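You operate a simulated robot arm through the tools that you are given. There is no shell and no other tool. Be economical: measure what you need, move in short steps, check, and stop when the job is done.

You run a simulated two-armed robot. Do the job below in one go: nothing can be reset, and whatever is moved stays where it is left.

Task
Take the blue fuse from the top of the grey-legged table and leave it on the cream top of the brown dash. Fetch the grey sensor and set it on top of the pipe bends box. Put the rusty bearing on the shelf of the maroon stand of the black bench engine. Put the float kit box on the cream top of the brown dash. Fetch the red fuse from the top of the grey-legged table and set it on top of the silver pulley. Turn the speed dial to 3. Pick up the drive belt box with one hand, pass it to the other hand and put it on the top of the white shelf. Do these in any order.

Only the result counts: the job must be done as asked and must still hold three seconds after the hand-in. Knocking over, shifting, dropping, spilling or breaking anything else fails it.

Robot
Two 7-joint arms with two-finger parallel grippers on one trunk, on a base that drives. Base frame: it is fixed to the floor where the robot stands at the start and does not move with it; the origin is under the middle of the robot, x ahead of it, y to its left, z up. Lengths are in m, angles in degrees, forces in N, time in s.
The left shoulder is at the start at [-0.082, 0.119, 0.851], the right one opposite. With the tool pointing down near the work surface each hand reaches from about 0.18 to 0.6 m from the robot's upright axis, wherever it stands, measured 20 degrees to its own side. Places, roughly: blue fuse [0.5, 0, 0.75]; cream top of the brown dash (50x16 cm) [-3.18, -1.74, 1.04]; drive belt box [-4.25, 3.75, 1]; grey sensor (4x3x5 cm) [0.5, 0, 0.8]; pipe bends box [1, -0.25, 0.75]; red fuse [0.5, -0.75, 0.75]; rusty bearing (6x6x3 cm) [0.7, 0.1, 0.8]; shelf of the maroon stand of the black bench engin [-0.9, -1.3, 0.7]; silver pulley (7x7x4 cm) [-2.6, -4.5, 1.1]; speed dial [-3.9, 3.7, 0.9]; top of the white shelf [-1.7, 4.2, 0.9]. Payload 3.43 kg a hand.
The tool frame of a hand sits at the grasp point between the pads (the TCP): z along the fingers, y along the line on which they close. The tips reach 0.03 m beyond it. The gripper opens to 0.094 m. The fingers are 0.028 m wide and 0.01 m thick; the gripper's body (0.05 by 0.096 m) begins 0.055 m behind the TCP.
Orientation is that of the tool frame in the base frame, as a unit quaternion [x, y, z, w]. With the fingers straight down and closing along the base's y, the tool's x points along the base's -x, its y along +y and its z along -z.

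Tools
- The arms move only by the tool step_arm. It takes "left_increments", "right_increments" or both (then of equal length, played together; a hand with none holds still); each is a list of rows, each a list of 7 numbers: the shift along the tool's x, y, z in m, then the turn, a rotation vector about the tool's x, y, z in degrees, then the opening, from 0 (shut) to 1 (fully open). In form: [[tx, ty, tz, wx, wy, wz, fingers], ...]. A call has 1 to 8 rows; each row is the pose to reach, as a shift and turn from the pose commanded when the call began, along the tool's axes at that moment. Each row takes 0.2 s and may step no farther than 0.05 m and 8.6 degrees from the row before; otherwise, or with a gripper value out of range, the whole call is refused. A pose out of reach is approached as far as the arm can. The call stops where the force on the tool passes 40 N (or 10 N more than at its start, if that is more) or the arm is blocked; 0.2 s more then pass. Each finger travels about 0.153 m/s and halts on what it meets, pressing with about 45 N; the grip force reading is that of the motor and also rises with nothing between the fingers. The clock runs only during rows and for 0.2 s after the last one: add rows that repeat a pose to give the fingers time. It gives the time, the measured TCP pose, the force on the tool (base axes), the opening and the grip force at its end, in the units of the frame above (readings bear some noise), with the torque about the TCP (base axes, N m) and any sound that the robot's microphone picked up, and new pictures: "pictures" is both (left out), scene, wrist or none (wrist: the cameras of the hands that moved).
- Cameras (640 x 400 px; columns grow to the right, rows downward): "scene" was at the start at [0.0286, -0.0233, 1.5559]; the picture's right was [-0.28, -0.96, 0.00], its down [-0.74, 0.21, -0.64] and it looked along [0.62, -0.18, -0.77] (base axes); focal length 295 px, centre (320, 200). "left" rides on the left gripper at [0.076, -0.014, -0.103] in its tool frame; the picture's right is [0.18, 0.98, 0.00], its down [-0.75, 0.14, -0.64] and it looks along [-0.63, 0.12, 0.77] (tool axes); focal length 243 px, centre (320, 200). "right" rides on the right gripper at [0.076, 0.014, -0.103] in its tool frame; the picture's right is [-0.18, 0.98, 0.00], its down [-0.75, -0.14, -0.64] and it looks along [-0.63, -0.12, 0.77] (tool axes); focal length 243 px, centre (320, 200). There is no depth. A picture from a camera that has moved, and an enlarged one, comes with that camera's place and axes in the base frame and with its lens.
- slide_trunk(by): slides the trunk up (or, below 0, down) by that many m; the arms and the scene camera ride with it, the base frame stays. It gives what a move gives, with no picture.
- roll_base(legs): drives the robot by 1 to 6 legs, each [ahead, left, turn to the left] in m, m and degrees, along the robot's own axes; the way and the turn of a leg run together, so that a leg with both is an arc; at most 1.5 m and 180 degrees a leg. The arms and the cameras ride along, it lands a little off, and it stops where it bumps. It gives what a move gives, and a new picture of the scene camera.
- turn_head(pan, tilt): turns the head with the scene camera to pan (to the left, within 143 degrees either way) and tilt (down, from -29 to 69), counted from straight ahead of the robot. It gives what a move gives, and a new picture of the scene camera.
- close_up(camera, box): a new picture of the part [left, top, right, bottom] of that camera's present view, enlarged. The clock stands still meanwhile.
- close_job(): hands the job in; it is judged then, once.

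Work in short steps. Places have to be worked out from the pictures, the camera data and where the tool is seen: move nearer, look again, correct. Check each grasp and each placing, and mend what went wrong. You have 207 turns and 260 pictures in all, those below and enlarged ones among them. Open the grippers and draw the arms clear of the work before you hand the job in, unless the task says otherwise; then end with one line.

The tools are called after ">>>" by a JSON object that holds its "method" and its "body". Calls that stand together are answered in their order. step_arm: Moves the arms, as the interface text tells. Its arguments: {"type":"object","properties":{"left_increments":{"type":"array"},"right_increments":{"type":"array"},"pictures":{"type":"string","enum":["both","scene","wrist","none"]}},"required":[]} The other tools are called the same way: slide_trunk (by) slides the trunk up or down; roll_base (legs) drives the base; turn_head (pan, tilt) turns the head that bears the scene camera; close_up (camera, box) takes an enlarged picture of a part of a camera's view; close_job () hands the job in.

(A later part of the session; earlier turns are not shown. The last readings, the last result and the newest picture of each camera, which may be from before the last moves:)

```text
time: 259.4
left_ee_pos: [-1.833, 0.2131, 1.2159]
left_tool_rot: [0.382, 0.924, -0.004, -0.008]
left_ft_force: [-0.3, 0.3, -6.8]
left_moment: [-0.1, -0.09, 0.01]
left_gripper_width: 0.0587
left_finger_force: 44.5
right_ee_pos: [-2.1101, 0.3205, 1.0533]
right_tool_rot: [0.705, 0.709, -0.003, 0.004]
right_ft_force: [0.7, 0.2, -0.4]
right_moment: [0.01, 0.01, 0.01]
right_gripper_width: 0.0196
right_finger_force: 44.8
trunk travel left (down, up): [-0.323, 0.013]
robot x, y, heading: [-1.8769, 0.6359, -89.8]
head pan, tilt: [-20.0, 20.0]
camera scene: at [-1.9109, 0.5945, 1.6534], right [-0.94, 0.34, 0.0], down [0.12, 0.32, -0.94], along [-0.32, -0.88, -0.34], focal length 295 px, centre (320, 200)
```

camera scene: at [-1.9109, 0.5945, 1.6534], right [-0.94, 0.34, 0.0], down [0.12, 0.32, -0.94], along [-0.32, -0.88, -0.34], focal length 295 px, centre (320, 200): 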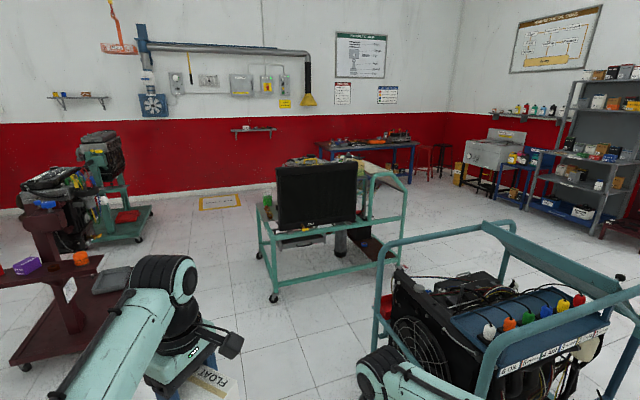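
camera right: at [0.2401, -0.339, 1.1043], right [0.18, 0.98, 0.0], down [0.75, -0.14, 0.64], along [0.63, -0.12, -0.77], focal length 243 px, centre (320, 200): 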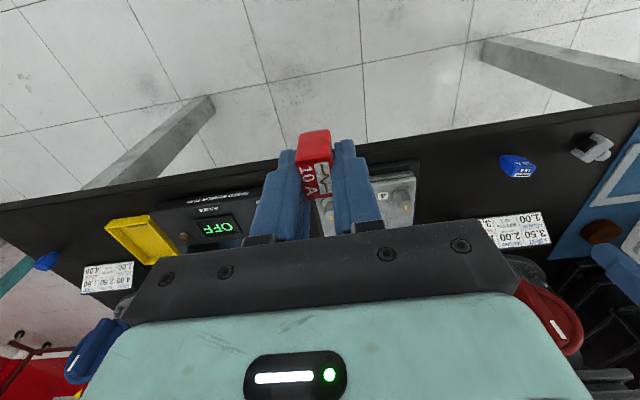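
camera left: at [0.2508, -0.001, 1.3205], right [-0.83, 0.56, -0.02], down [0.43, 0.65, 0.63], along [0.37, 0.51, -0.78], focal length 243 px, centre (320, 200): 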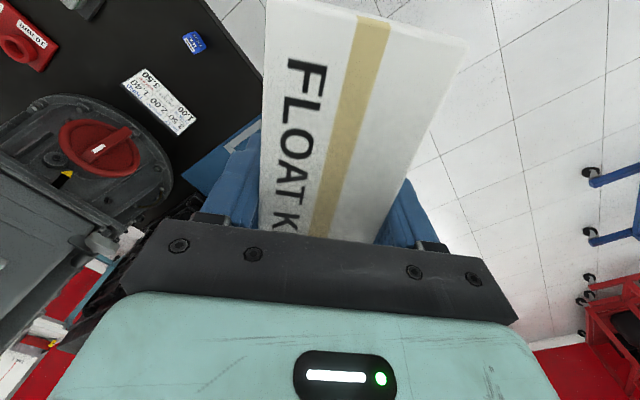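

The dash appears on the teal cart behind the screen; the pulley is on the small wall shelf beyond. Drive south down the lane.

>>> {"method": "roll_base", "body": {"legs": [[0, 0.13, 0], [1.5, 0, 0], [1.5, 0, 0], [0.95, 0, 0]]}}

>>> {"method": "turn_head", "body": {"pan": -60, "tilt": 20}}

```text
time: 279.7
left_ee_pos: [-1.7575, -3.7148, 1.2143]
left_tool_rot: [0.392, 0.92, -0.004, -0.008]
left_ft_force: [0.7, -0.5, -4.7]
left_moment: [-0.1, -0.07, -0.03]
left_gripper_width: 0.0589
left_finger_force: 44.9
right_ee_pos: [-2.0317, -3.6003, 1.0541]
right_tool_rot: [0.713, 0.701, -0.003, 0.004]
right_ft_force: [0.4, -0.3, -1.2]
right_moment: [0.0, 0.02, -0.01]
right_gripper_width: 0.0196
right_finger_force: 44.5
trunk travel left (down, up): [-0.323, 0.013]
robot x, y, heading: [-1.7938, -3.2847, -91.3]
head pan, tilt: [-20.0, 20.0]
camera scene: at [-1.8267, -3.331, 1.6534], right [-0.93, 0.36, 0.0], down [0.12, 0.32, -0.94], along [-0.34, -0.88, -0.34], focal length 295 px, centre (320, 200)
```

scene: 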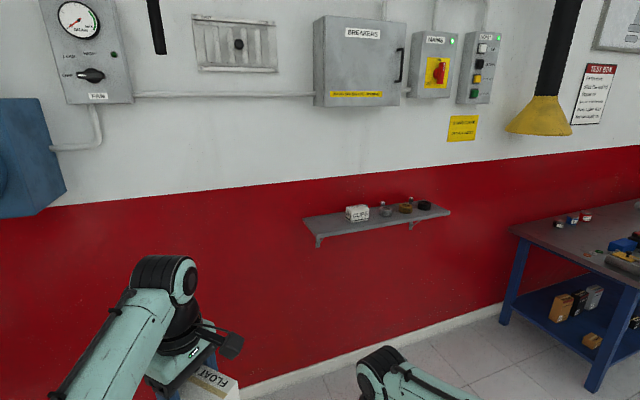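

```text
time: 280.8
left_ee_pos: [-1.7575, -3.7143, 1.2161]
left_tool_rot: [0.391, 0.92, -0.003, -0.007]
left_ft_force: [-0.2, -0.6, -5.9]
left_moment: [-0.07, -0.08, 0.03]
left_gripper_width: 0.0588
left_finger_force: 45.1
right_ee_pos: [-2.0309, -3.6012, 1.0528]
right_tool_rot: [0.713, 0.701, -0.003, 0.005]
right_ft_force: [1.1, -0.1, -0.1]
right_moment: [-0.03, -0.01, 0.01]
right_gripper_width: 0.0194
right_finger_force: 46.0
trunk travel left (down, up): [-0.323, 0.013]
robot x, y, heading: [-1.7893, -3.2871, -91.1]
head pan, tilt: [-60.0, 20.0]
camera scene: at [-1.8746, -3.2893, 1.6535], right [-0.48, 0.88, 0.0], down [0.3, 0.17, -0.94], along [-0.82, -0.45, -0.34], focal length 295 px, centre (320, 200)
```

scene: 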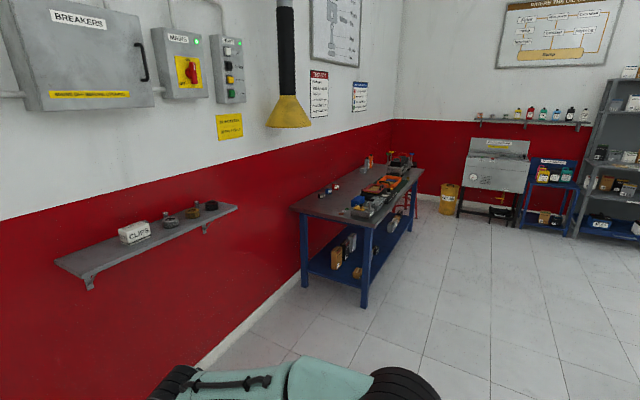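

>>> {"method": "turn_head", "body": {"pan": -20, "tilt": 25}}

>>> {"method": "close_up", "body": {"camera": "scene", "box": [290, 130, 470, 250]}}

```text
time: 281.9
left_ee_pos: [-1.7576, -3.7146, 1.2152]
left_tool_rot: [0.39, 0.921, -0.003, -0.008]
left_ft_force: [0.3, -0.2, -6.4]
left_moment: [-0.05, -0.07, 0.03]
left_gripper_width: 0.0586
left_finger_force: 45.2
right_ee_pos: [-2.0326, -3.6, 1.0537]
right_tool_rot: [0.712, 0.702, -0.003, 0.004]
right_ft_force: [-0.2, -0.3, 0.3]
right_moment: [-0.04, 0.0, -0.01]
right_gripper_width: 0.0196
right_finger_force: 45.2
trunk travel left (down, up): [-0.323, 0.013]
robot x, y, heading: [-1.7939, -3.2859, -91.4]
head pan, tilt: [-20.0, 25.0]
camera scene: at [-1.8265, -3.3302, 1.6454], right [-0.93, 0.36, 0.0], down [0.15, 0.39, -0.91], along [-0.33, -0.84, -0.42], focal length 295 px, centre (320, 200)
```

scene: 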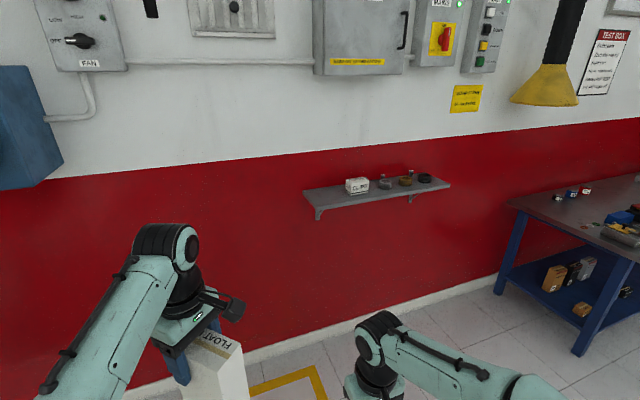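

```text
3.33 times, centred on (380, 190) of scene
camera zoom: at [-1.8265, -3.3302, 1.6454], right [-0.93, 0.36, 0.0], down [0.15, 0.39, -0.91], along [-0.33, -0.84, -0.42], focal length 982 px, centre (120, 233)
```

zoom: 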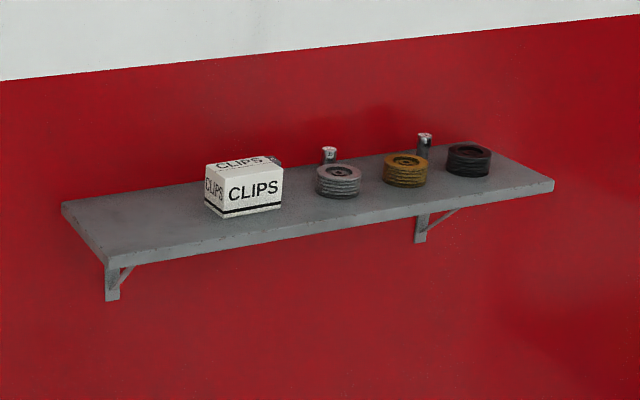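

Silver pulley ≈ (−2.627, −4.478). First tuck the left hand with the float kit back so it clears the wall shelf, then approach.

>>> {"method": "step_arm", "body": {"left_increments": [[0, 0.03, 0, 0, 0, 0, 0], [-0.003, 0.07, 0, 0, 0, 0, 0], [-0.006, 0.11, 0, 0, 0, 0, 0], [-0.009, 0.15, 0, 0, 0, 0, 0], [-0.012, 0.19, 0, 0, 0, 0, 0], [-0.015, 0.23, 0, 0, 0, 0, 0], [-0.016, 0.265, 0, 0, 0, 0, 0]], "pictures": "none"}}

>>> {"method": "roll_base", "body": {"legs": [[0, -0.66, 1.4], [0.5, 0, 0]]}}

```text
time: 283.5
left_ee_pos: [-1.5537, -3.5395, 1.2109]
left_tool_rot: [0.392, 0.92, -0.003, -0.009]
left_ft_force: [0.3, 0.1, -5.2]
left_moment: [-0.1, -0.11, 0.01]
left_gripper_width: 0.0588
left_finger_force: 45.0
right_ee_pos: [-2.031, -3.599, 1.0534]
right_tool_rot: [0.713, 0.701, -0.004, 0.005]
right_ft_force: [0.3, 0.0, -0.8]
right_moment: [0.0, 0.02, 0.03]
right_gripper_width: 0.0194
right_finger_force: 45.3
trunk travel left (down, up): [-0.323, 0.013]
robot x, y, heading: [-1.7914, -3.2889, -91.1]
head pan, tilt: [-20.0, 25.0]
```

```text
time: 292.2
left_ee_pos: [-2.198, -4.0299, 1.2103]
left_tool_rot: [0.378, 0.926, -0.003, -0.008]
left_ft_force: [0.0, -0.1, -4.8]
left_moment: [-0.06, -0.06, 0.03]
left_gripper_width: 0.0587
left_finger_force: 45.2
right_ee_pos: [-2.6721, -4.1027, 1.0531]
right_tool_rot: [0.702, 0.713, -0.003, 0.005]
right_ft_force: [-0.2, 0.8, -0.2]
right_moment: [0.0, 0.01, -0.01]
right_gripper_width: 0.0194
right_finger_force: 45.5
trunk travel left (down, up): [-0.323, 0.013]
robot x, y, heading: [-2.4431, -3.7821, -89.4]
head pan, tilt: [-20.0, 25.0]
camera scene: at [-2.4755, -3.8277, 1.6453], right [-0.94, 0.33, 0.0], down [0.14, 0.4, -0.91], along [-0.3, -0.85, -0.42], focal length 295 px, centre (320, 200)
```

scene: 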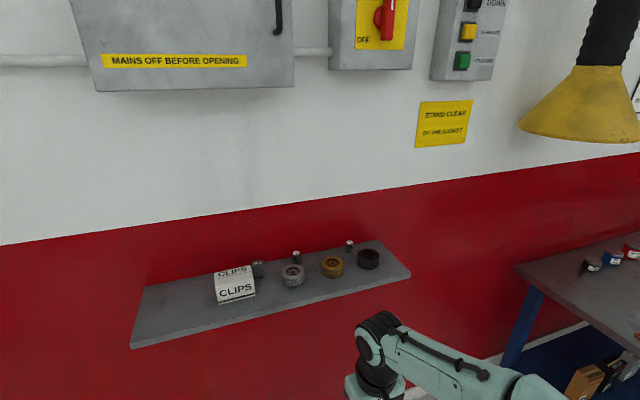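

Raise the right hand above pulley height, then roll closer.

>>> {"method": "step_arm", "body": {"right_increments": [[0, 0, -0.04, 0, 0, 0, 0], [0, 0, -0.08, 0, 0, -4, 0], [0, 0, -0.12, 0, 0, -8, 0], [0, 0, -0.15, 0, 0, -8, 0]], "pictures": "none"}}

>>> {"method": "roll_base", "body": {"legs": [[0.17, 0, -0.6]]}}

```text
time: 293.2
left_ee_pos: [-2.1982, -4.0301, 1.2113]
left_tool_rot: [0.377, 0.926, -0.003, -0.008]
left_ft_force: [0.5, -0.2, -5.6]
left_moment: [-0.12, -0.1, -0.01]
left_gripper_width: 0.0588
left_finger_force: 45.3
right_ee_pos: [-2.6722, -4.1029, 1.2035]
right_tool_rot: [0.649, 0.761, -0.003, 0.004]
right_ft_force: [0.8, -0.3, 0.8]
right_moment: [-0.01, 0.01, 0.01]
right_gripper_width: 0.0199
right_finger_force: 45.3
trunk travel left (down, up): [-0.323, 0.013]
robot x, y, heading: [-2.4441, -3.7811, -89.2]
head pan, tilt: [-20.0, 25.0]
```

```text
time: 294.7
left_ee_pos: [-2.1995, -4.2023, 1.2128]
left_tool_rot: [0.382, 0.924, -0.003, -0.008]
left_ft_force: [0.1, 0.0, -6.1]
left_moment: [-0.1, -0.09, 0.0]
left_gripper_width: 0.0589
left_finger_force: 45.1
right_ee_pos: [-2.6738, -4.2706, 1.2028]
right_tool_rot: [0.654, 0.756, -0.003, 0.004]
right_ft_force: [0.2, -0.5, 0.2]
right_moment: [-0.02, 0.02, 0.0]
right_gripper_width: 0.0196
right_finger_force: 45.2
trunk travel left (down, up): [-0.323, 0.013]
robot x, y, heading: [-2.4444, -3.9512, -89.9]
head pan, tilt: [-20.0, 25.0]
camera scene: at [-2.4749, -3.9975, 1.6451], right [-0.94, 0.34, 0.0], down [0.14, 0.4, -0.91], along [-0.31, -0.85, -0.42], focal length 295 px, centre (320, 200)
```

scene: 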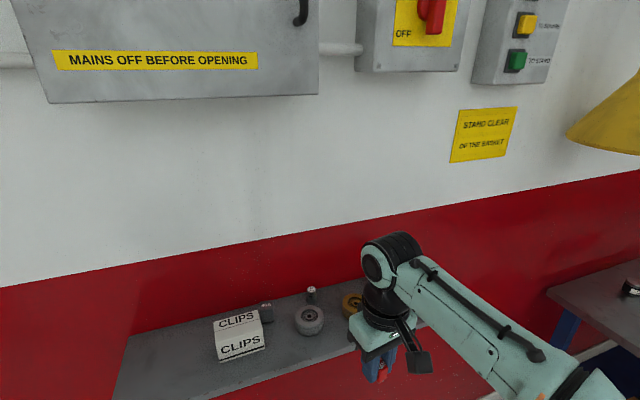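

Move the right hand toward the pulley for a wrist view.

>>> {"method": "step_arm", "body": {"right_increments": [[-0.04, 0.004, 0, 0, 0, 4, 0], [-0.08, 0.008, 0, 0, 0, 8, 0], [-0.12, 0.012, 0, 0, 0, 8, 0], [-0.16, 0.016, 0, 0, 0, 8, 0], [-0.16, 0.016, 0, 0, 0, 8, 0]], "pictures": "both"}}

```text
time: 295.9
left_ee_pos: [-2.2005, -4.2027, 1.2107]
left_tool_rot: [0.382, 0.924, -0.004, -0.009]
left_ft_force: [-0.3, 0.9, -6.0]
left_moment: [-0.08, -0.08, 0.03]
left_gripper_width: 0.0587
left_finger_force: 44.9
right_ee_pos: [-2.6357, -4.4266, 1.2037]
right_tool_rot: [0.704, 0.71, -0.004, 0.003]
right_ft_force: [0.3, 0.9, -0.4]
right_moment: [-0.01, -0.02, -0.01]
right_gripper_width: 0.0193
right_finger_force: 45.1
trunk travel left (down, up): [-0.323, 0.013]
robot x, y, heading: [-2.4403, -3.9525, -90.0]
head pan, tilt: [-20.0, 25.0]
camera scene: at [-2.4755, -3.9969, 1.6453], right [-0.94, 0.34, 0.0], down [0.14, 0.4, -0.91], along [-0.31, -0.85, -0.42], focal length 295 px, centre (320, 200)
camera right: at [-2.6205, -4.3484, 1.307], right [0.98, -0.18, 0.0], down [-0.14, -0.75, 0.65], along [-0.11, -0.64, -0.76], focal length 243 px, centre (320, 200)
```

scene: 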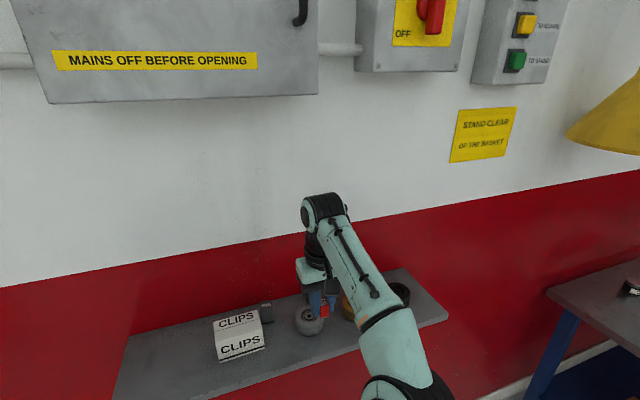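
right: 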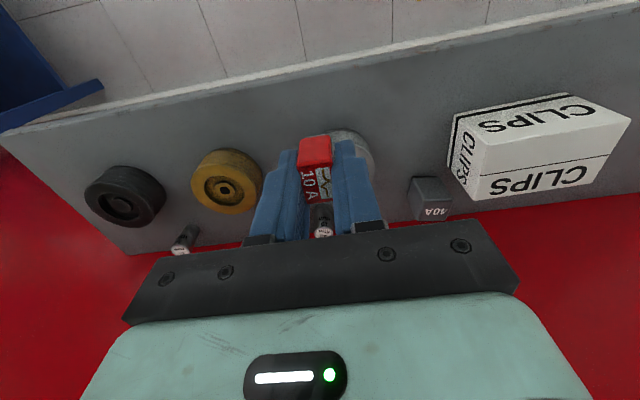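

>>> {"method": "close_up", "body": {"camera": "right", "box": [160, 110, 400, 260]}}

>>> {"method": "close_up", "body": {"camera": "scene", "box": [270, 270, 350, 340]}}

```text
2.67 times, centred on (280, 185) of right
camera zoom: at [-2.6205, -4.3484, 1.307], right [0.98, -0.18, 0.0], down [-0.14, -0.75, 0.65], along [-0.11, -0.64, -0.76], focal length 647 px, centre (427, 240)
```

zoom: 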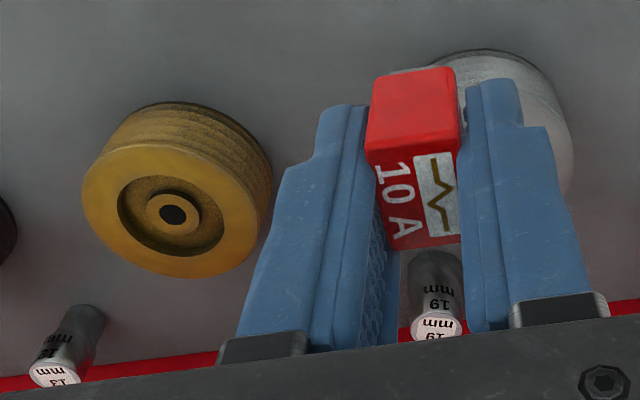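

```text
5.71 times, centred on (310, 305) of scene
camera zoom: at [-2.4755, -3.9969, 1.6453], right [-0.94, 0.34, 0.0], down [0.14, 0.4, -0.91], along [-0.31, -0.85, -0.42], focal length 1684 px, centre (377, -400)
```

zoom: 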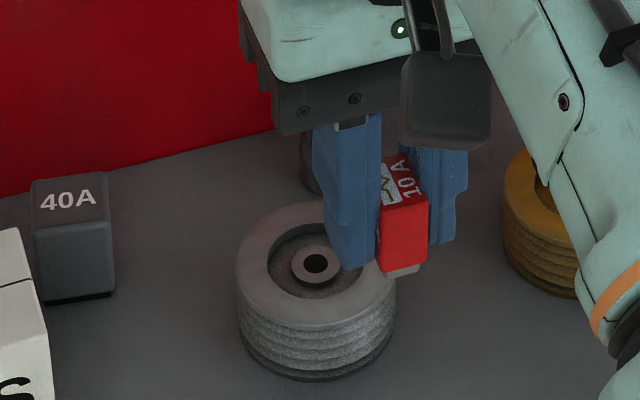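

Pulley has a rim, recess and central hub; I aim at the centre (≈−2.626, −4.481). Move over it and lower to just above.

>>> {"method": "step_arm", "body": {"right_increments": [[-0.026, 0.005, 0, 0, 0, 0, 0], [-0.052, 0.01, 0, 0, 0, 0, 0], [-0.052, 0.01, 0.02, 0, 0, 0, 0], [-0.052, 0.01, 0.035, 0, 0, 0, 0], [-0.052, 0.01, 0.035, 0, 0, 0, 0]], "pictures": "wrist"}}

>>> {"method": "close_up", "body": {"camera": "scene", "box": [270, 270, 350, 340]}}

>>> {"method": "close_up", "body": {"camera": "right", "box": [240, 110, 400, 210]}}

```text
time: 297.1
left_ee_pos: [-2.1984, -4.2036, 1.2121]
left_tool_rot: [0.382, 0.924, -0.003, -0.008]
left_ft_force: [0.5, 0.2, -4.6]
left_moment: [-0.06, -0.07, 0.03]
left_gripper_width: 0.0586
left_finger_force: 45.4
right_ee_pos: [-2.615, -4.4595, 1.1679]
right_tool_rot: [0.705, 0.709, -0.004, 0.004]
right_ft_force: [0.7, 0.3, 0.3]
right_moment: [-0.01, 0.01, -0.01]
right_gripper_width: 0.0198
right_finger_force: 45.6
right hand out of reach, approached as far as the arm can: row 1, 2, 3, 4, 5
trunk travel left (down, up): [-0.323, 0.013]
robot x, y, heading: [-2.4431, -3.9567, -90.0]
head pan, tilt: [-20.0, 25.0]
camera right: at [-2.6013, -4.3815, 1.2698], right [0.98, -0.18, 0.0], down [-0.14, -0.75, 0.65], along [-0.11, -0.64, -0.76], focal length 243 px, centre (320, 200)
```

right: 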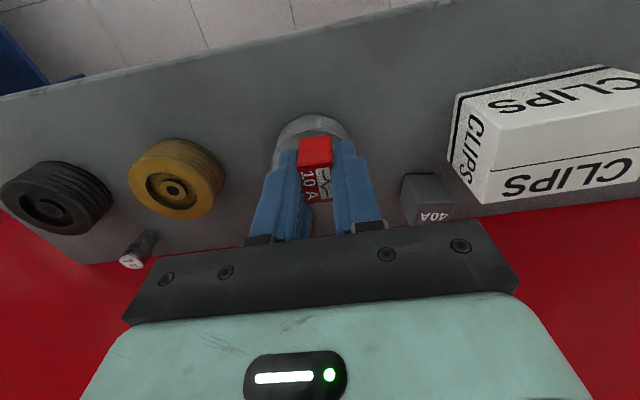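

```text
5.71 times, centred on (310, 305) of scene
camera zoom: at [-2.4742, -3.9989, 1.6454], right [-0.94, 0.34, 0.0], down [0.14, 0.4, -0.91], along [-0.31, -0.85, -0.42], focal length 1684 px, centre (377, -400)
```

zoom: 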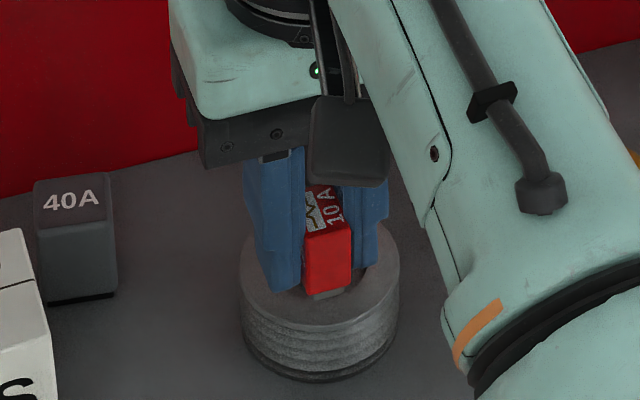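

```text
4.00 times, centred on (320, 160) of right
camera zoom: at [-2.6013, -4.3815, 1.2698], right [0.98, -0.18, 0.0], down [-0.14, -0.75, 0.65], along [-0.11, -0.64, -0.76], focal length 970 px, centre (320, 360)
```

zoom: 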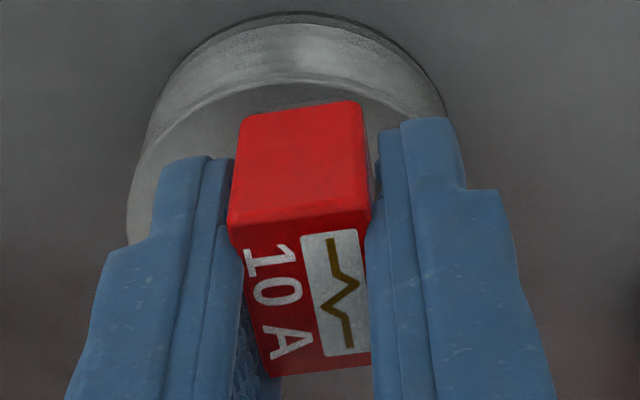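

The arm is at its limit; use the base for the last 2 cm.

>>> {"method": "roll_base", "body": {"legs": [[0.022, -0.01, 0]]}}

>>> {"method": "close_up", "body": {"camera": "scene", "box": [260, 270, 360, 350]}}

>>> {"method": "close_up", "body": {"camera": "right", "box": [240, 110, 400, 210]}}

```text
time: 297.9
left_ee_pos: [-2.2084, -4.2209, 1.2101]
left_tool_rot: [0.381, 0.924, -0.004, -0.009]
left_ft_force: [0.5, 0.6, -6.2]
left_moment: [-0.08, -0.08, 0.02]
left_gripper_width: 0.0588
left_finger_force: 44.9
right_ee_pos: [-2.6254, -4.4779, 1.1675]
right_tool_rot: [0.705, 0.709, -0.004, 0.004]
right_ft_force: [-1.1, -0.8, 0.8]
right_moment: [0.0, 0.01, 0.0]
right_gripper_width: 0.0198
right_finger_force: 45.0
trunk travel left (down, up): [-0.323, 0.013]
robot x, y, heading: [-2.4534, -3.9747, -90.0]
head pan, tilt: [-20.0, 25.0]
camera scene: at [-2.4837, -4.0168, 1.6451], right [-0.94, 0.34, 0.0], down [0.14, 0.4, -0.91], along [-0.31, -0.85, -0.42], focal length 295 px, centre (320, 200)
```

scene: 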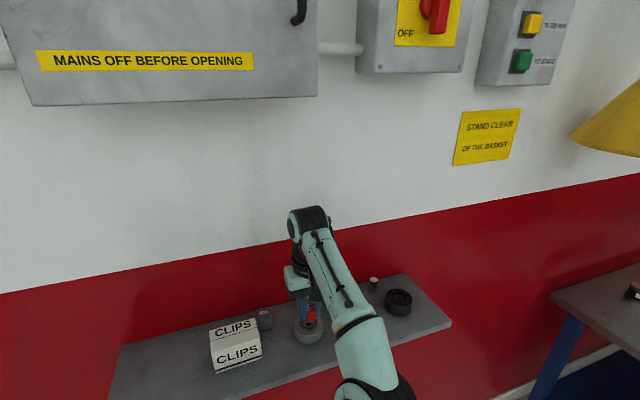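

```text
5.00 times, centred on (310, 310) of scene
camera zoom: at [-2.4837, -4.0168, 1.6451], right [-0.94, 0.34, 0.0], down [0.14, 0.4, -0.91], along [-0.31, -0.85, -0.42], focal length 1474 px, centre (370, -350)
```

zoom: 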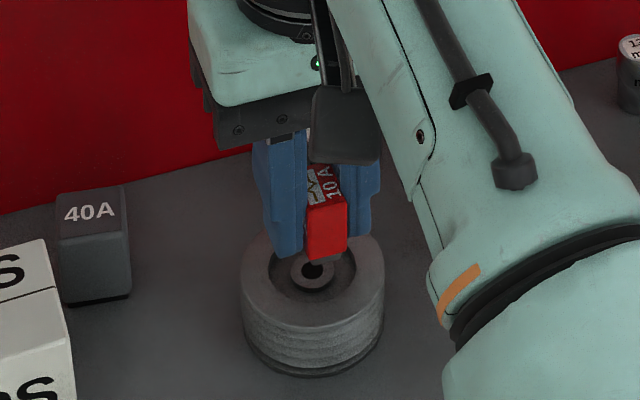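

```text
4.00 times, centred on (320, 160) of right
camera zoom: at [-2.6107, -4.3997, 1.2706], right [0.98, -0.18, 0.0], down [-0.14, -0.75, 0.65], along [-0.11, -0.64, -0.76], focal length 970 px, centre (320, 360)
```

zoom: 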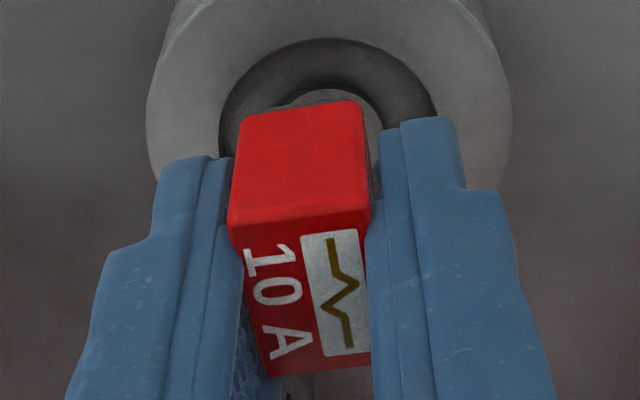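

From the rim size, the pulley top is z≈1.10 with centre y≈−4.485; the fuse needs ~1 cm more ahead. Nudge the base, then look.

>>> {"method": "roll_base", "body": {"legs": [[0.011, 0, 0]]}}

>>> {"method": "slide_trunk", "body": {"by": -0.022}}

>>> {"method": "close_up", "body": {"camera": "right", "box": [240, 110, 400, 210]}}

>>> {"method": "close_up", "body": {"camera": "scene", "box": [260, 290, 360, 370]}}

```text
time: 298.6
left_ee_pos: [-2.2097, -4.2326, 1.2123]
left_tool_rot: [0.381, 0.924, -0.004, -0.008]
left_ft_force: [-0.1, 0.7, -5.8]
left_moment: [-0.07, -0.06, 0.0]
left_gripper_width: 0.0589
left_finger_force: 44.8
right_ee_pos: [-2.6255, -4.489, 1.1664]
right_tool_rot: [0.705, 0.709, -0.004, 0.004]
right_ft_force: [-1.0, 0.5, 0.2]
right_moment: [-0.01, 0.03, -0.01]
right_gripper_width: 0.0197
right_finger_force: 44.7
trunk travel left (down, up): [-0.323, 0.013]
robot x, y, heading: [-2.4472, -3.9852, -90.0]
head pan, tilt: [-20.0, 25.0]
camera scene: at [-2.4846, -4.0287, 1.6452], right [-0.94, 0.34, 0.0], down [0.14, 0.4, -0.91], along [-0.31, -0.85, -0.42], focal length 295 px, centre (320, 200)
```

scene: 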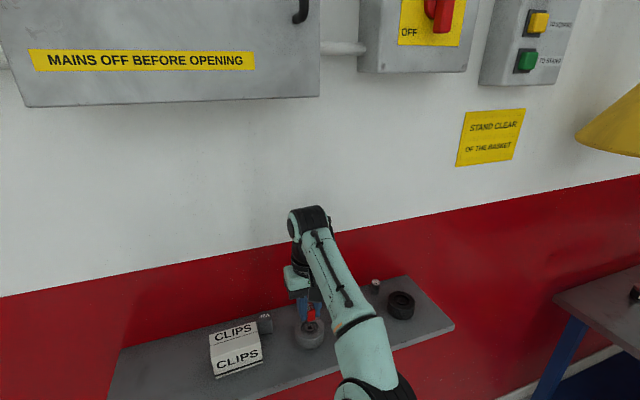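

```text
time: 299.2
left_ee_pos: [-2.2081, -4.2298, 1.1903]
left_tool_rot: [0.381, 0.924, -0.001, -0.009]
left_ft_force: [0.1, 0.6, -5.8]
left_moment: [-0.05, -0.07, 0.01]
left_gripper_width: 0.0586
left_finger_force: 44.9
right_ee_pos: [-2.6268, -4.4774, 1.1454]
right_tool_rot: [0.705, 0.709, -0.006, 0.01]
right_ft_force: [0.0, 4.4, 8.9]
right_moment: [0.24, -0.01, 0.01]
right_gripper_width: 0.02
right_finger_force: 45.2
trunk travel left (down, up): [-0.305, 0.031]
robot x, y, heading: [-2.447, -3.9877, -90.0]
head pan, tilt: [-20.0, 25.0]
stopped: the force on the tool passed its limit at 56 N (the readings are from after the stop); the commanded pose is now the measured one
```

```text
4.00 times, centred on (320, 160) of right
camera zoom: at [-2.6119, -4.3997, 1.2472], right [0.98, -0.18, 0.01], down [-0.14, -0.74, 0.66], along [-0.11, -0.65, -0.75], focal length 970 px, centre (320, 360)
```

zoom: 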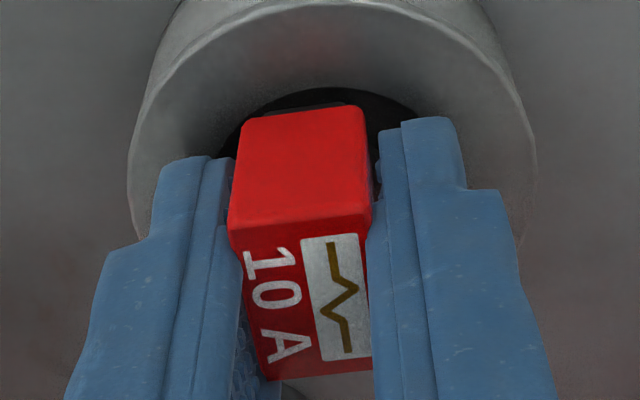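

```text
5.00 times, centred on (310, 330) of scene
camera zoom: at [-2.4844, -4.0263, 1.6256], right [-0.94, 0.34, 0.0], down [0.14, 0.39, -0.91], along [-0.31, -0.85, -0.42], focal length 1474 px, centre (370, -450)
```

zoom: 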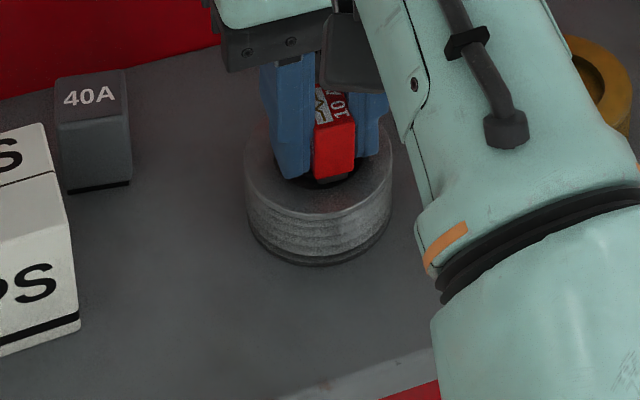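

Contact at TCP z=1.145; fuse is near the hub but ~5 mm off in x. Lift 4 mm, shift 4 mm, lower again.

>>> {"method": "step_arm", "body": {"right_increments": [[0, 0, -0.004, 0, 0, 0, 0], [0, 0.004, -0.004, 0, 0, 0, 0], [0, 0.004, -0.002, 0, 0, 0, 0], [0, 0.004, 0.0, 0, 0, 0, 0]], "pictures": "none"}}

>>> {"method": "close_up", "body": {"camera": "right", "box": [240, 110, 400, 210]}}

```text
time: 300.2
left_ee_pos: [-2.2092, -4.2328, 1.1917]
left_tool_rot: [0.382, 0.924, 0.0, -0.009]
left_ft_force: [-0.2, -1.1, -6.2]
left_moment: [-0.07, -0.1, -0.01]
left_gripper_width: 0.0588
left_finger_force: 45.1
right_ee_pos: [-2.6232, -4.4832, 1.1452]
right_tool_rot: [0.706, 0.708, -0.006, 0.009]
right_ft_force: [0.5, 1.0, 3.7]
right_moment: [0.06, -0.04, -0.01]
right_gripper_width: 0.0194
right_finger_force: 45.0
right hand out of reach, approached as far as the arm can: row 2
trunk travel left (down, up): [-0.305, 0.031]
robot x, y, heading: [-2.4523, -3.9878, -90.0]
head pan, tilt: [-20.0, 25.0]
```

```text
4.00 times, centred on (320, 160) of right
camera zoom: at [-2.6077, -4.4039, 1.2472], right [0.98, -0.18, 0.01], down [-0.14, -0.74, 0.66], along [-0.11, -0.65, -0.75], focal length 970 px, centre (320, 360)
```

zoom: 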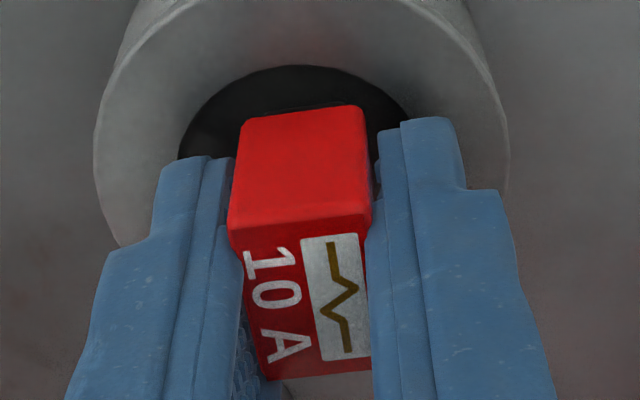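

Centred on the hub with light contact. Release and raise straight up (trunk first).

>>> {"method": "step_arm", "body": {"right_increments": [[0, 0, 0, 0, 0, 0, 0.25], [0, 0, 0, 0, 0, 0, 0.4], [0, 0, 0, 0, 0, 0, 0.4]], "pictures": "none"}}

>>> {"method": "slide_trunk", "body": {"by": 0.03}}

>>> {"method": "roll_base", "body": {"legs": [[-0.25, 0, 0]]}}

>>> {"method": "close_up", "body": {"camera": "scene", "box": [220, 200, 380, 320]}}

```text
time: 301.0
left_ee_pos: [-2.2084, -4.234, 1.1919]
left_tool_rot: [0.381, 0.925, 0.0, -0.009]
left_ft_force: [-0.1, -0.3, -6.5]
left_moment: [-0.06, -0.12, 0.0]
left_gripper_width: 0.059
left_finger_force: 44.4
right_ee_pos: [-2.6225, -4.4829, 1.1445]
right_tool_rot: [0.706, 0.709, -0.006, 0.009]
right_ft_force: [-0.3, -0.5, -0.5]
right_moment: [0.03, 0.0, 0.0]
right_gripper_width: 0.0376
right_finger_force: 0.0
trunk travel left (down, up): [-0.305, 0.031]
robot x, y, heading: [-2.4532, -3.9819, -89.7]
head pan, tilt: [-20.0, 25.0]
```

```text
time: 301.7
left_ee_pos: [-2.2083, -4.2344, 1.2214]
left_tool_rot: [0.381, 0.924, 0.0, -0.01]
left_ft_force: [0.2, 0.2, -5.8]
left_moment: [-0.07, -0.13, 0.01]
left_gripper_width: 0.0587
left_finger_force: 44.8
right_ee_pos: [-2.6241, -4.4841, 1.1742]
right_tool_rot: [0.706, 0.708, -0.005, 0.01]
right_ft_force: [1.3, 0.8, 0.2]
right_moment: [0.0, -0.01, 0.01]
right_gripper_width: 0.0375
right_finger_force: 0.0
trunk travel left (down, up): [-0.335, 0.001]
robot x, y, heading: [-2.4472, -3.985, -89.9]
head pan, tilt: [-20.0, 25.0]
```

```text
time: 303.6
left_ee_pos: [-2.2095, -3.9859, 1.2219]
left_tool_rot: [0.38, 0.925, 0.0, -0.009]
left_ft_force: [-0.2, -0.6, -6.1]
left_moment: [-0.12, -0.1, -0.01]
left_gripper_width: 0.0586
left_finger_force: 45.2
right_ee_pos: [-2.6231, -4.2361, 1.1757]
right_tool_rot: [0.705, 0.709, -0.005, 0.009]
right_ft_force: [-0.7, 0.1, 0.0]
right_moment: [-0.01, 0.02, 0.01]
right_gripper_width: 0.0378
right_finger_force: 0.1
trunk travel left (down, up): [-0.335, 0.001]
robot x, y, heading: [-2.4536, -3.7383, -89.8]
head pan, tilt: [-20.0, 25.0]
camera scene: at [-2.485, -3.783, 1.6566], right [-0.94, 0.34, 0.0], down [0.14, 0.4, -0.91], along [-0.31, -0.85, -0.42], focal length 295 px, centre (320, 200)
```

scene: 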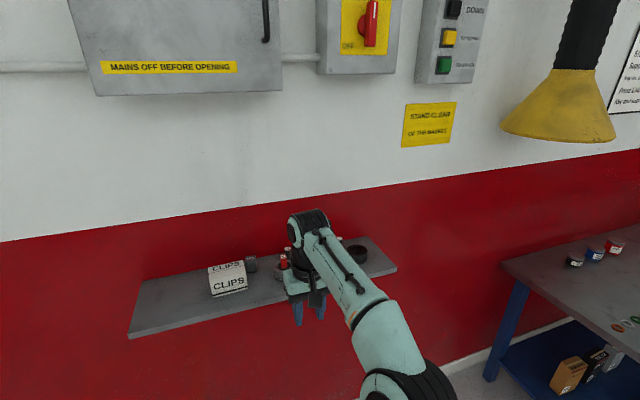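

```text
3.33 times, centred on (300, 260) of scene
camera zoom: at [-2.485, -3.783, 1.6566], right [-0.94, 0.34, 0.0], down [0.14, 0.4, -0.91], along [-0.31, -0.85, -0.42], focal length 982 px, centre (387, 0)
```

zoom: 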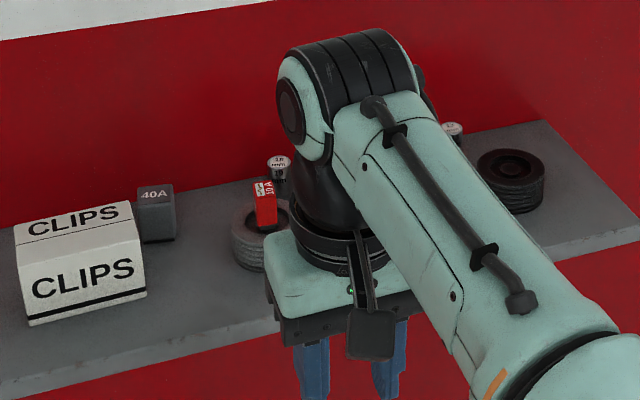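

Red fuse stands on the silver pulley. Fold the right arm back up/inward, then turn to look at the dash.

>>> {"method": "step_arm", "body": {"right_increments": [[0.015, 0, -0.015, 0, 0, 0, 0.4], [0.03, -0.005, -0.03, 0, 0, 2, 0.4], [0.05, -0.01, -0.045, 0, 0, 4, 0.6], [0.08, -0.02, -0.05, 0, 0, 8, 0.8], [0.12, -0.03, -0.05, 0, 0, 10, 1], [0.16, -0.04, -0.04, 0, 0, 10, 1], [0.18, -0.04, -0.02, 0, 0, 10, 1]], "pictures": "none"}}

>>> {"method": "roll_base", "body": {"legs": [[-0.2, 0, 0], [0, 0, -180]]}}

>>> {"method": "turn_head", "body": {"pan": 15, "tilt": 20}}

```text
time: 305.1
left_ee_pos: [-2.2101, -3.9849, 1.2221]
left_tool_rot: [0.38, 0.925, 0.0, -0.01]
left_ft_force: [-1.4, -0.2, -5.2]
left_moment: [-0.09, -0.04, -0.01]
left_gripper_width: 0.0587
left_finger_force: 45.0
right_ee_pos: [-2.6626, -4.0545, 1.1903]
right_tool_rot: [0.764, 0.645, -0.005, 0.01]
right_ft_force: [0.2, 1.2, -0.7]
right_moment: [0.01, 0.0, 0.05]
right_gripper_width: 0.0941
right_finger_force: 0.0
trunk travel left (down, up): [-0.335, 0.001]
robot x, y, heading: [-2.4523, -3.743, -89.7]
head pan, tilt: [-20.0, 25.0]
```

```text
time: 314.1
left_ee_pos: [-2.6963, -3.2911, 1.2218]
left_tool_rot: [0.925, -0.38, 0.01, 0.0]
left_ft_force: [0.5, -0.3, -5.8]
left_moment: [0.04, 0.06, 0.0]
left_gripper_width: 0.0585
left_finger_force: 45.3
right_ee_pos: [-2.2426, -3.2195, 1.1911]
right_tool_rot: [-0.645, 0.764, 0.01, 0.004]
right_ft_force: [0.6, -0.2, -0.2]
right_moment: [0.01, -0.01, 0.01]
right_gripper_width: 0.0938
right_finger_force: 0.1
trunk travel left (down, up): [-0.335, 0.001]
robot x, y, heading: [-2.4566, -3.5374, 90.2]
head pan, tilt: [-20.0, 25.0]
camera scene: at [-2.4231, -3.4963, 1.6564], right [0.94, -0.34, 0.0], down [-0.14, -0.4, -0.91], along [0.31, 0.85, -0.42], focal length 295 px, centre (320, 200)
```

scene: 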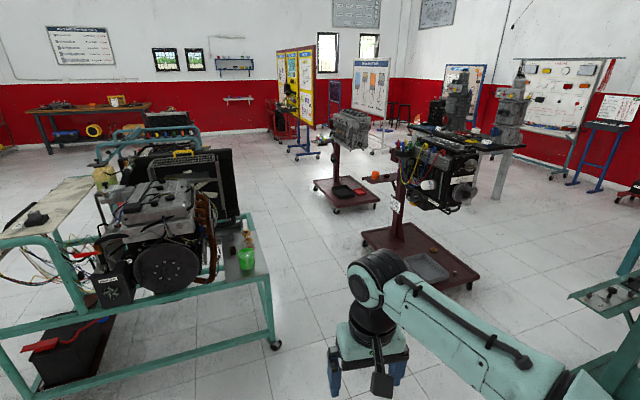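

```text
time: 315.1
left_ee_pos: [-2.6965, -3.2912, 1.2216]
left_tool_rot: [0.925, -0.38, 0.009, 0.0]
left_ft_force: [-0.3, 0.0, -5.3]
left_moment: [0.06, 0.11, -0.03]
left_gripper_width: 0.0585
left_finger_force: 45.1
right_ee_pos: [-2.2424, -3.2196, 1.1888]
right_tool_rot: [-0.645, 0.764, 0.011, 0.005]
right_ft_force: [-0.8, -0.4, -0.6]
right_moment: [-0.02, -0.02, 0.03]
right_gripper_width: 0.094
right_finger_force: 0.1
trunk travel left (down, up): [-0.335, 0.001]
robot x, y, heading: [-2.4495, -3.535, 90.4]
head pan, tilt: [15.0, 20.0]
camera scene: at [-2.4786, -3.4931, 1.6645], right [0.97, 0.26, 0.0], down [0.09, -0.33, -0.94], along [-0.25, 0.91, -0.34], focal length 295 px, centre (320, 200)
```

scene: 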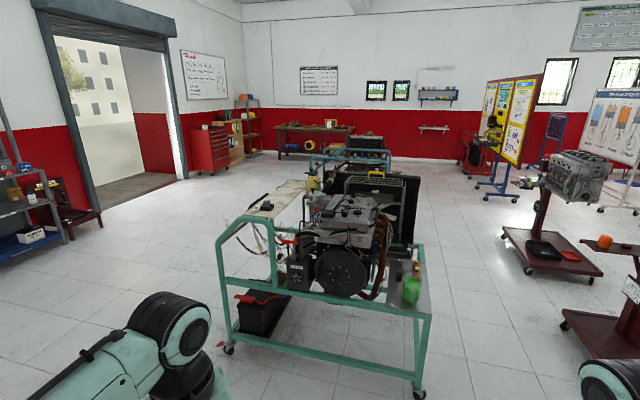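

>>> {"method": "close_up", "body": {"camera": "scene", "box": [200, 160, 360, 260]}}

```text
4.00 times, centred on (280, 210) of scene
camera zoom: at [-2.4786, -3.4931, 1.6645], right [0.97, 0.26, 0.0], down [0.09, -0.33, -0.94], along [-0.25, 0.91, -0.34], focal length 1179 px, centre (480, 160)
```

zoom: 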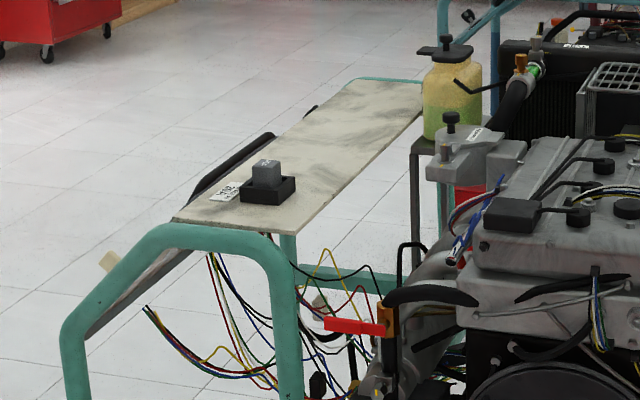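

The cream top runs north–south at x≈−3.19, y≈−2.15…−1.5, with a black block at its south end. I go round to its west side and face east.

>>> {"method": "roll_base", "body": {"legs": [[0.3, 0, 0], [0, 1.45, 0], [1.4, 0, 0], [0, 0, -90]]}}

>>> {"method": "turn_head", "body": {"pan": 5, "tilt": 35}}

```text
time: 340.1
left_ee_pos: [-3.6734, -1.5987, 1.2229]
left_tool_rot: [-0.382, 0.924, -0.006, -0.007]
left_ft_force: [0.5, -1.0, -5.8]
left_moment: [0.05, -0.07, 0.01]
left_gripper_width: 0.0586
left_finger_force: 45.2
right_ee_pos: [-3.6049, -2.0527, 1.1899]
right_tool_rot: [0.088, 0.996, 0.003, 0.01]
right_ft_force: [0.3, 0.0, 0.3]
right_moment: [-0.01, -0.01, 0.01]
right_gripper_width: 0.094
right_finger_force: 0.1
trunk travel left (down, up): [-0.335, 0.001]
robot x, y, heading: [-3.9216, -1.8431, 0.2]
head pan, tilt: [15.0, 20.0]
camera scene: at [-3.8766, -1.8182, 1.6645], right [0.25, -0.97, 0.0], down [-0.33, -0.09, -0.94], along [0.91, 0.24, -0.34], focal length 295 px, centre (320, 200)
```

scene: 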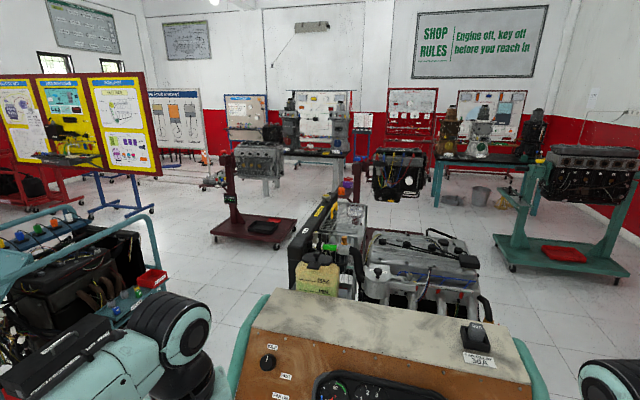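

```text
time: 340.9
left_ee_pos: [-3.6724, -1.5975, 1.2209]
left_tool_rot: [-0.383, 0.924, -0.006, -0.006]
left_ft_force: [1.4, -0.1, -6.2]
left_moment: [0.05, -0.05, -0.01]
left_gripper_width: 0.0586
left_finger_force: 45.3
right_ee_pos: [-3.6048, -2.0528, 1.1895]
right_tool_rot: [0.088, 0.996, 0.004, 0.01]
right_ft_force: [-0.2, 0.0, 0.2]
right_moment: [-0.02, 0.01, -0.01]
right_gripper_width: 0.0941
right_finger_force: 0.0
trunk travel left (down, up): [-0.335, 0.001]
robot x, y, heading: [-3.9238, -1.8393, -0.2]
head pan, tilt: [5.0, 35.0]
camera scene: at [-3.8789, -1.8345, 1.6407], right [0.08, -1.0, 0.0], down [-0.57, -0.05, -0.82], along [0.82, 0.07, -0.57], focal length 295 px, centre (320, 200)
```

scene: 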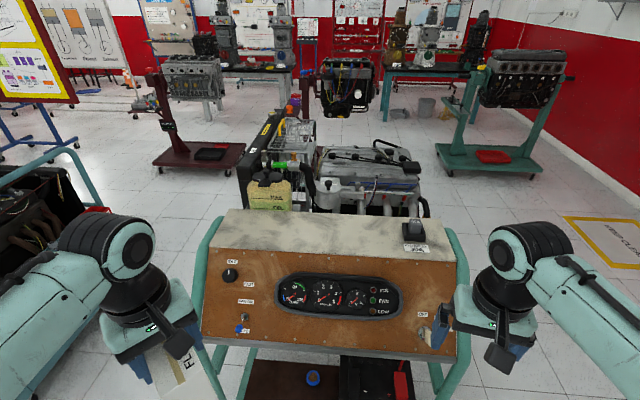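

Clear view of the dash and its cream top. Roll ahead 0.26 m.

>>> {"method": "roll_base", "body": {"legs": [[0.26, 0, 0]]}}

>>> {"method": "step_arm", "body": {"left_increments": [[-0.015, -0.035, -0.01, 0, 0, 0, 0], [-0.03, -0.07, -0.01, 0, 0, 0, 0], [-0.045, -0.105, -0.01, 0, 0, 0, 0], [-0.06, -0.14, -0.01, 0, 0, 0, 0], [-0.07, -0.175, -0.01, 0, 0, 0, 0], [-0.075, -0.2, -0.01, 0, 0, 0, 0]], "pictures": "both"}}

```text
time: 342.7
left_ee_pos: [-3.4164, -1.6002, 1.2208]
left_tool_rot: [-0.38, 0.925, -0.006, -0.007]
left_ft_force: [-0.7, -0.8, -4.9]
left_moment: [0.08, -0.09, -0.01]
left_gripper_width: 0.0589
left_finger_force: 45.4
right_ee_pos: [-3.3501, -2.0539, 1.1897]
right_tool_rot: [0.089, 0.996, 0.004, 0.01]
right_ft_force: [-0.4, 0.7, 0.1]
right_moment: [0.03, -0.01, -0.01]
right_gripper_width: 0.0941
right_finger_force: 0.1
trunk travel left (down, up): [-0.335, 0.001]
robot x, y, heading: [-3.6644, -1.8397, -0.3]
head pan, tilt: [5.0, 35.0]
camera scene: at [-3.6232, -1.8359, 1.6404], right [0.08, -1.0, 0.0], down [-0.57, -0.05, -0.82], along [0.82, 0.07, -0.57], focal length 295 px, centre (320, 200)
```

scene: 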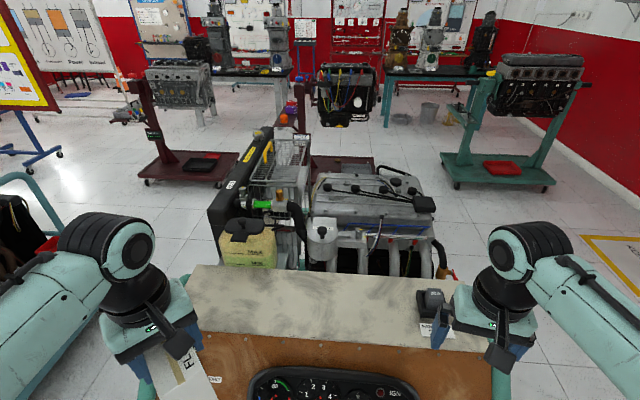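

```text
time: 344.1
left_ee_pos: [-3.2216, -1.6895, 1.2295]
left_tool_rot: [-0.382, 0.924, -0.006, -0.007]
left_ft_force: [0.2, 0.2, -5.6]
left_moment: [0.07, -0.08, 0.0]
left_gripper_width: 0.0587
left_finger_force: 45.3
right_ee_pos: [-3.349, -2.0551, 1.1902]
right_tool_rot: [0.088, 0.996, 0.004, 0.01]
right_ft_force: [-1.0, 0.1, -0.4]
right_moment: [0.01, 0.01, 0.01]
right_gripper_width: 0.094
right_finger_force: 0.1
trunk travel left (down, up): [-0.335, 0.001]
robot x, y, heading: [-3.6654, -1.8443, -0.3]
head pan, tilt: [5.0, 35.0]
camera scene: at [-3.6214, -1.8367, 1.6406], right [0.08, -1.0, 0.0], down [-0.57, -0.05, -0.82], along [0.82, 0.07, -0.57], focal length 295 px, centre (320, 200)
camera left: at [-3.2654, -1.7527, 1.3337], right [-0.82, 0.57, 0.0], down [0.44, 0.64, 0.63], along [0.36, 0.52, -0.78], focal length 243 px, centre (320, 200)
```

scene: 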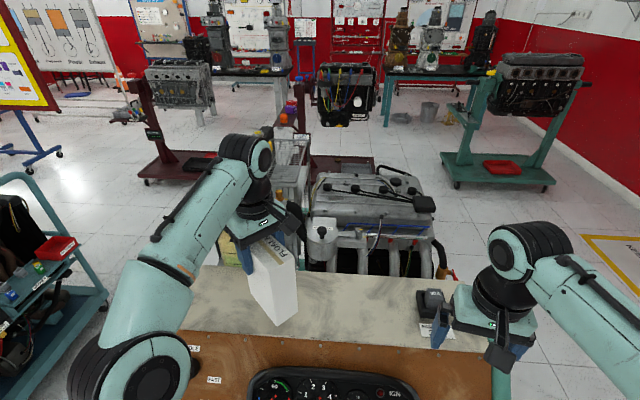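
left: 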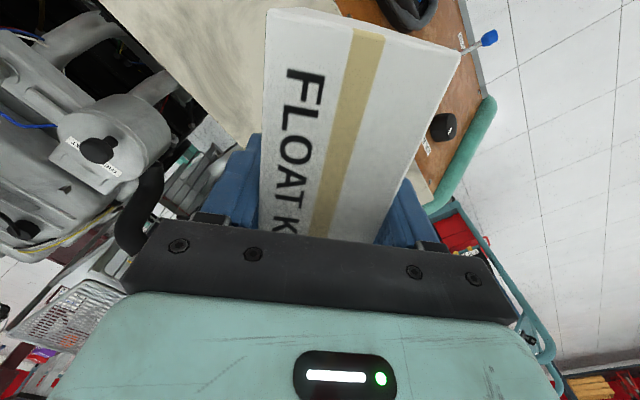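

Shift 3.5 cm farther onto the centre line of the top, then lower toward it.

>>> {"method": "step_arm", "body": {"left_increments": [[-0.013, -0.013, 0, 0, 0, 0, 0], [-0.026, -0.026, 0.01, 0, 0, 0, 0], [-0.026, -0.026, 0.025, 0, 0, 0, 0], [-0.026, -0.026, 0.04, 0, 0, 0, 0], [-0.026, -0.026, 0.05, 0, 0, 0, 0], [-0.026, -0.026, 0.055, 0, 0, 0, 0]], "pictures": "both"}}

```text
time: 345.5
left_ee_pos: [-3.1855, -1.69, 1.1797]
left_tool_rot: [-0.383, 0.924, -0.009, -0.002]
left_ft_force: [2.8, 3.0, 19.3]
left_moment: [-0.26, 1.27, -0.13]
left_gripper_width: 0.0591
left_finger_force: 44.7
right_ee_pos: [-3.35, -2.0548, 1.1905]
right_tool_rot: [0.088, 0.996, 0.004, 0.01]
right_ft_force: [0.2, -0.4, -0.1]
right_moment: [-0.01, 0.01, 0.0]
right_gripper_width: 0.094
right_finger_force: 0.1
trunk travel left (down, up): [-0.335, 0.001]
robot x, y, heading: [-3.6631, -1.8429, -0.3]
head pan, tilt: [5.0, 35.0]
camera scene: at [-3.6239, -1.8359, 1.641], right [0.08, -1.0, 0.0], down [-0.57, -0.05, -0.82], along [0.82, 0.07, -0.57], focal length 295 px, centre (320, 200)
camera left: at [-3.2315, -1.7523, 1.2825], right [-0.82, 0.57, -0.01], down [0.43, 0.64, 0.63], along [0.36, 0.51, -0.78], focal length 243 px, centre (320, 200)
```

scene: 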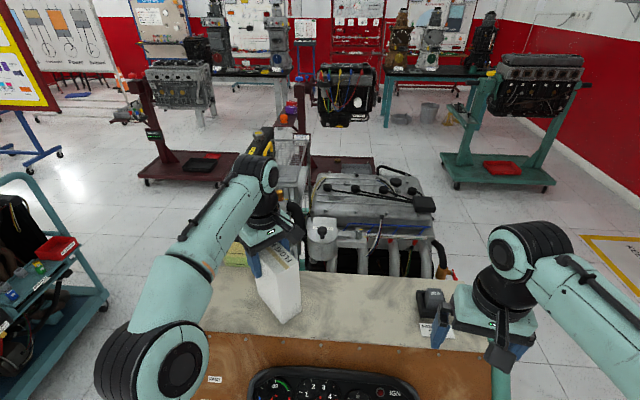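
left: 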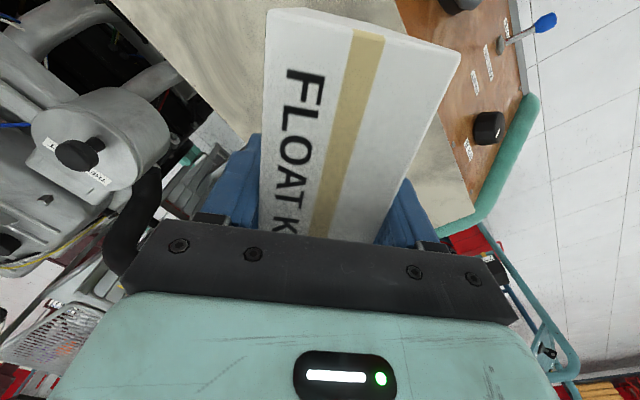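

>>> {"method": "close_up", "body": {"camera": "scene", "box": [200, 210, 360, 350]}}

```text
2.86 times, centred on (280, 280) of scene
camera zoom: at [-3.6239, -1.8359, 1.641], right [0.08, -1.0, 0.0], down [-0.57, -0.05, -0.82], along [0.82, 0.07, -0.57], focal length 842 px, centre (434, -29)
```

zoom: 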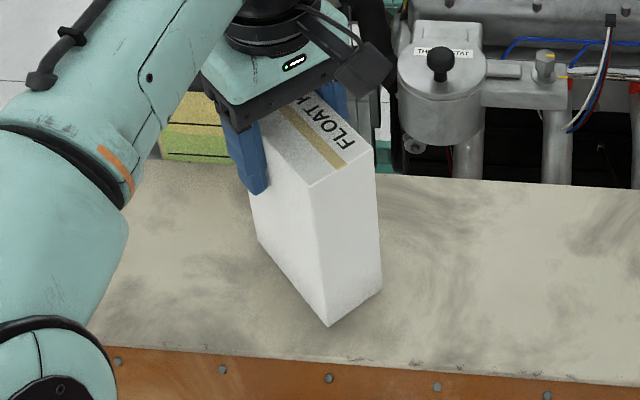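

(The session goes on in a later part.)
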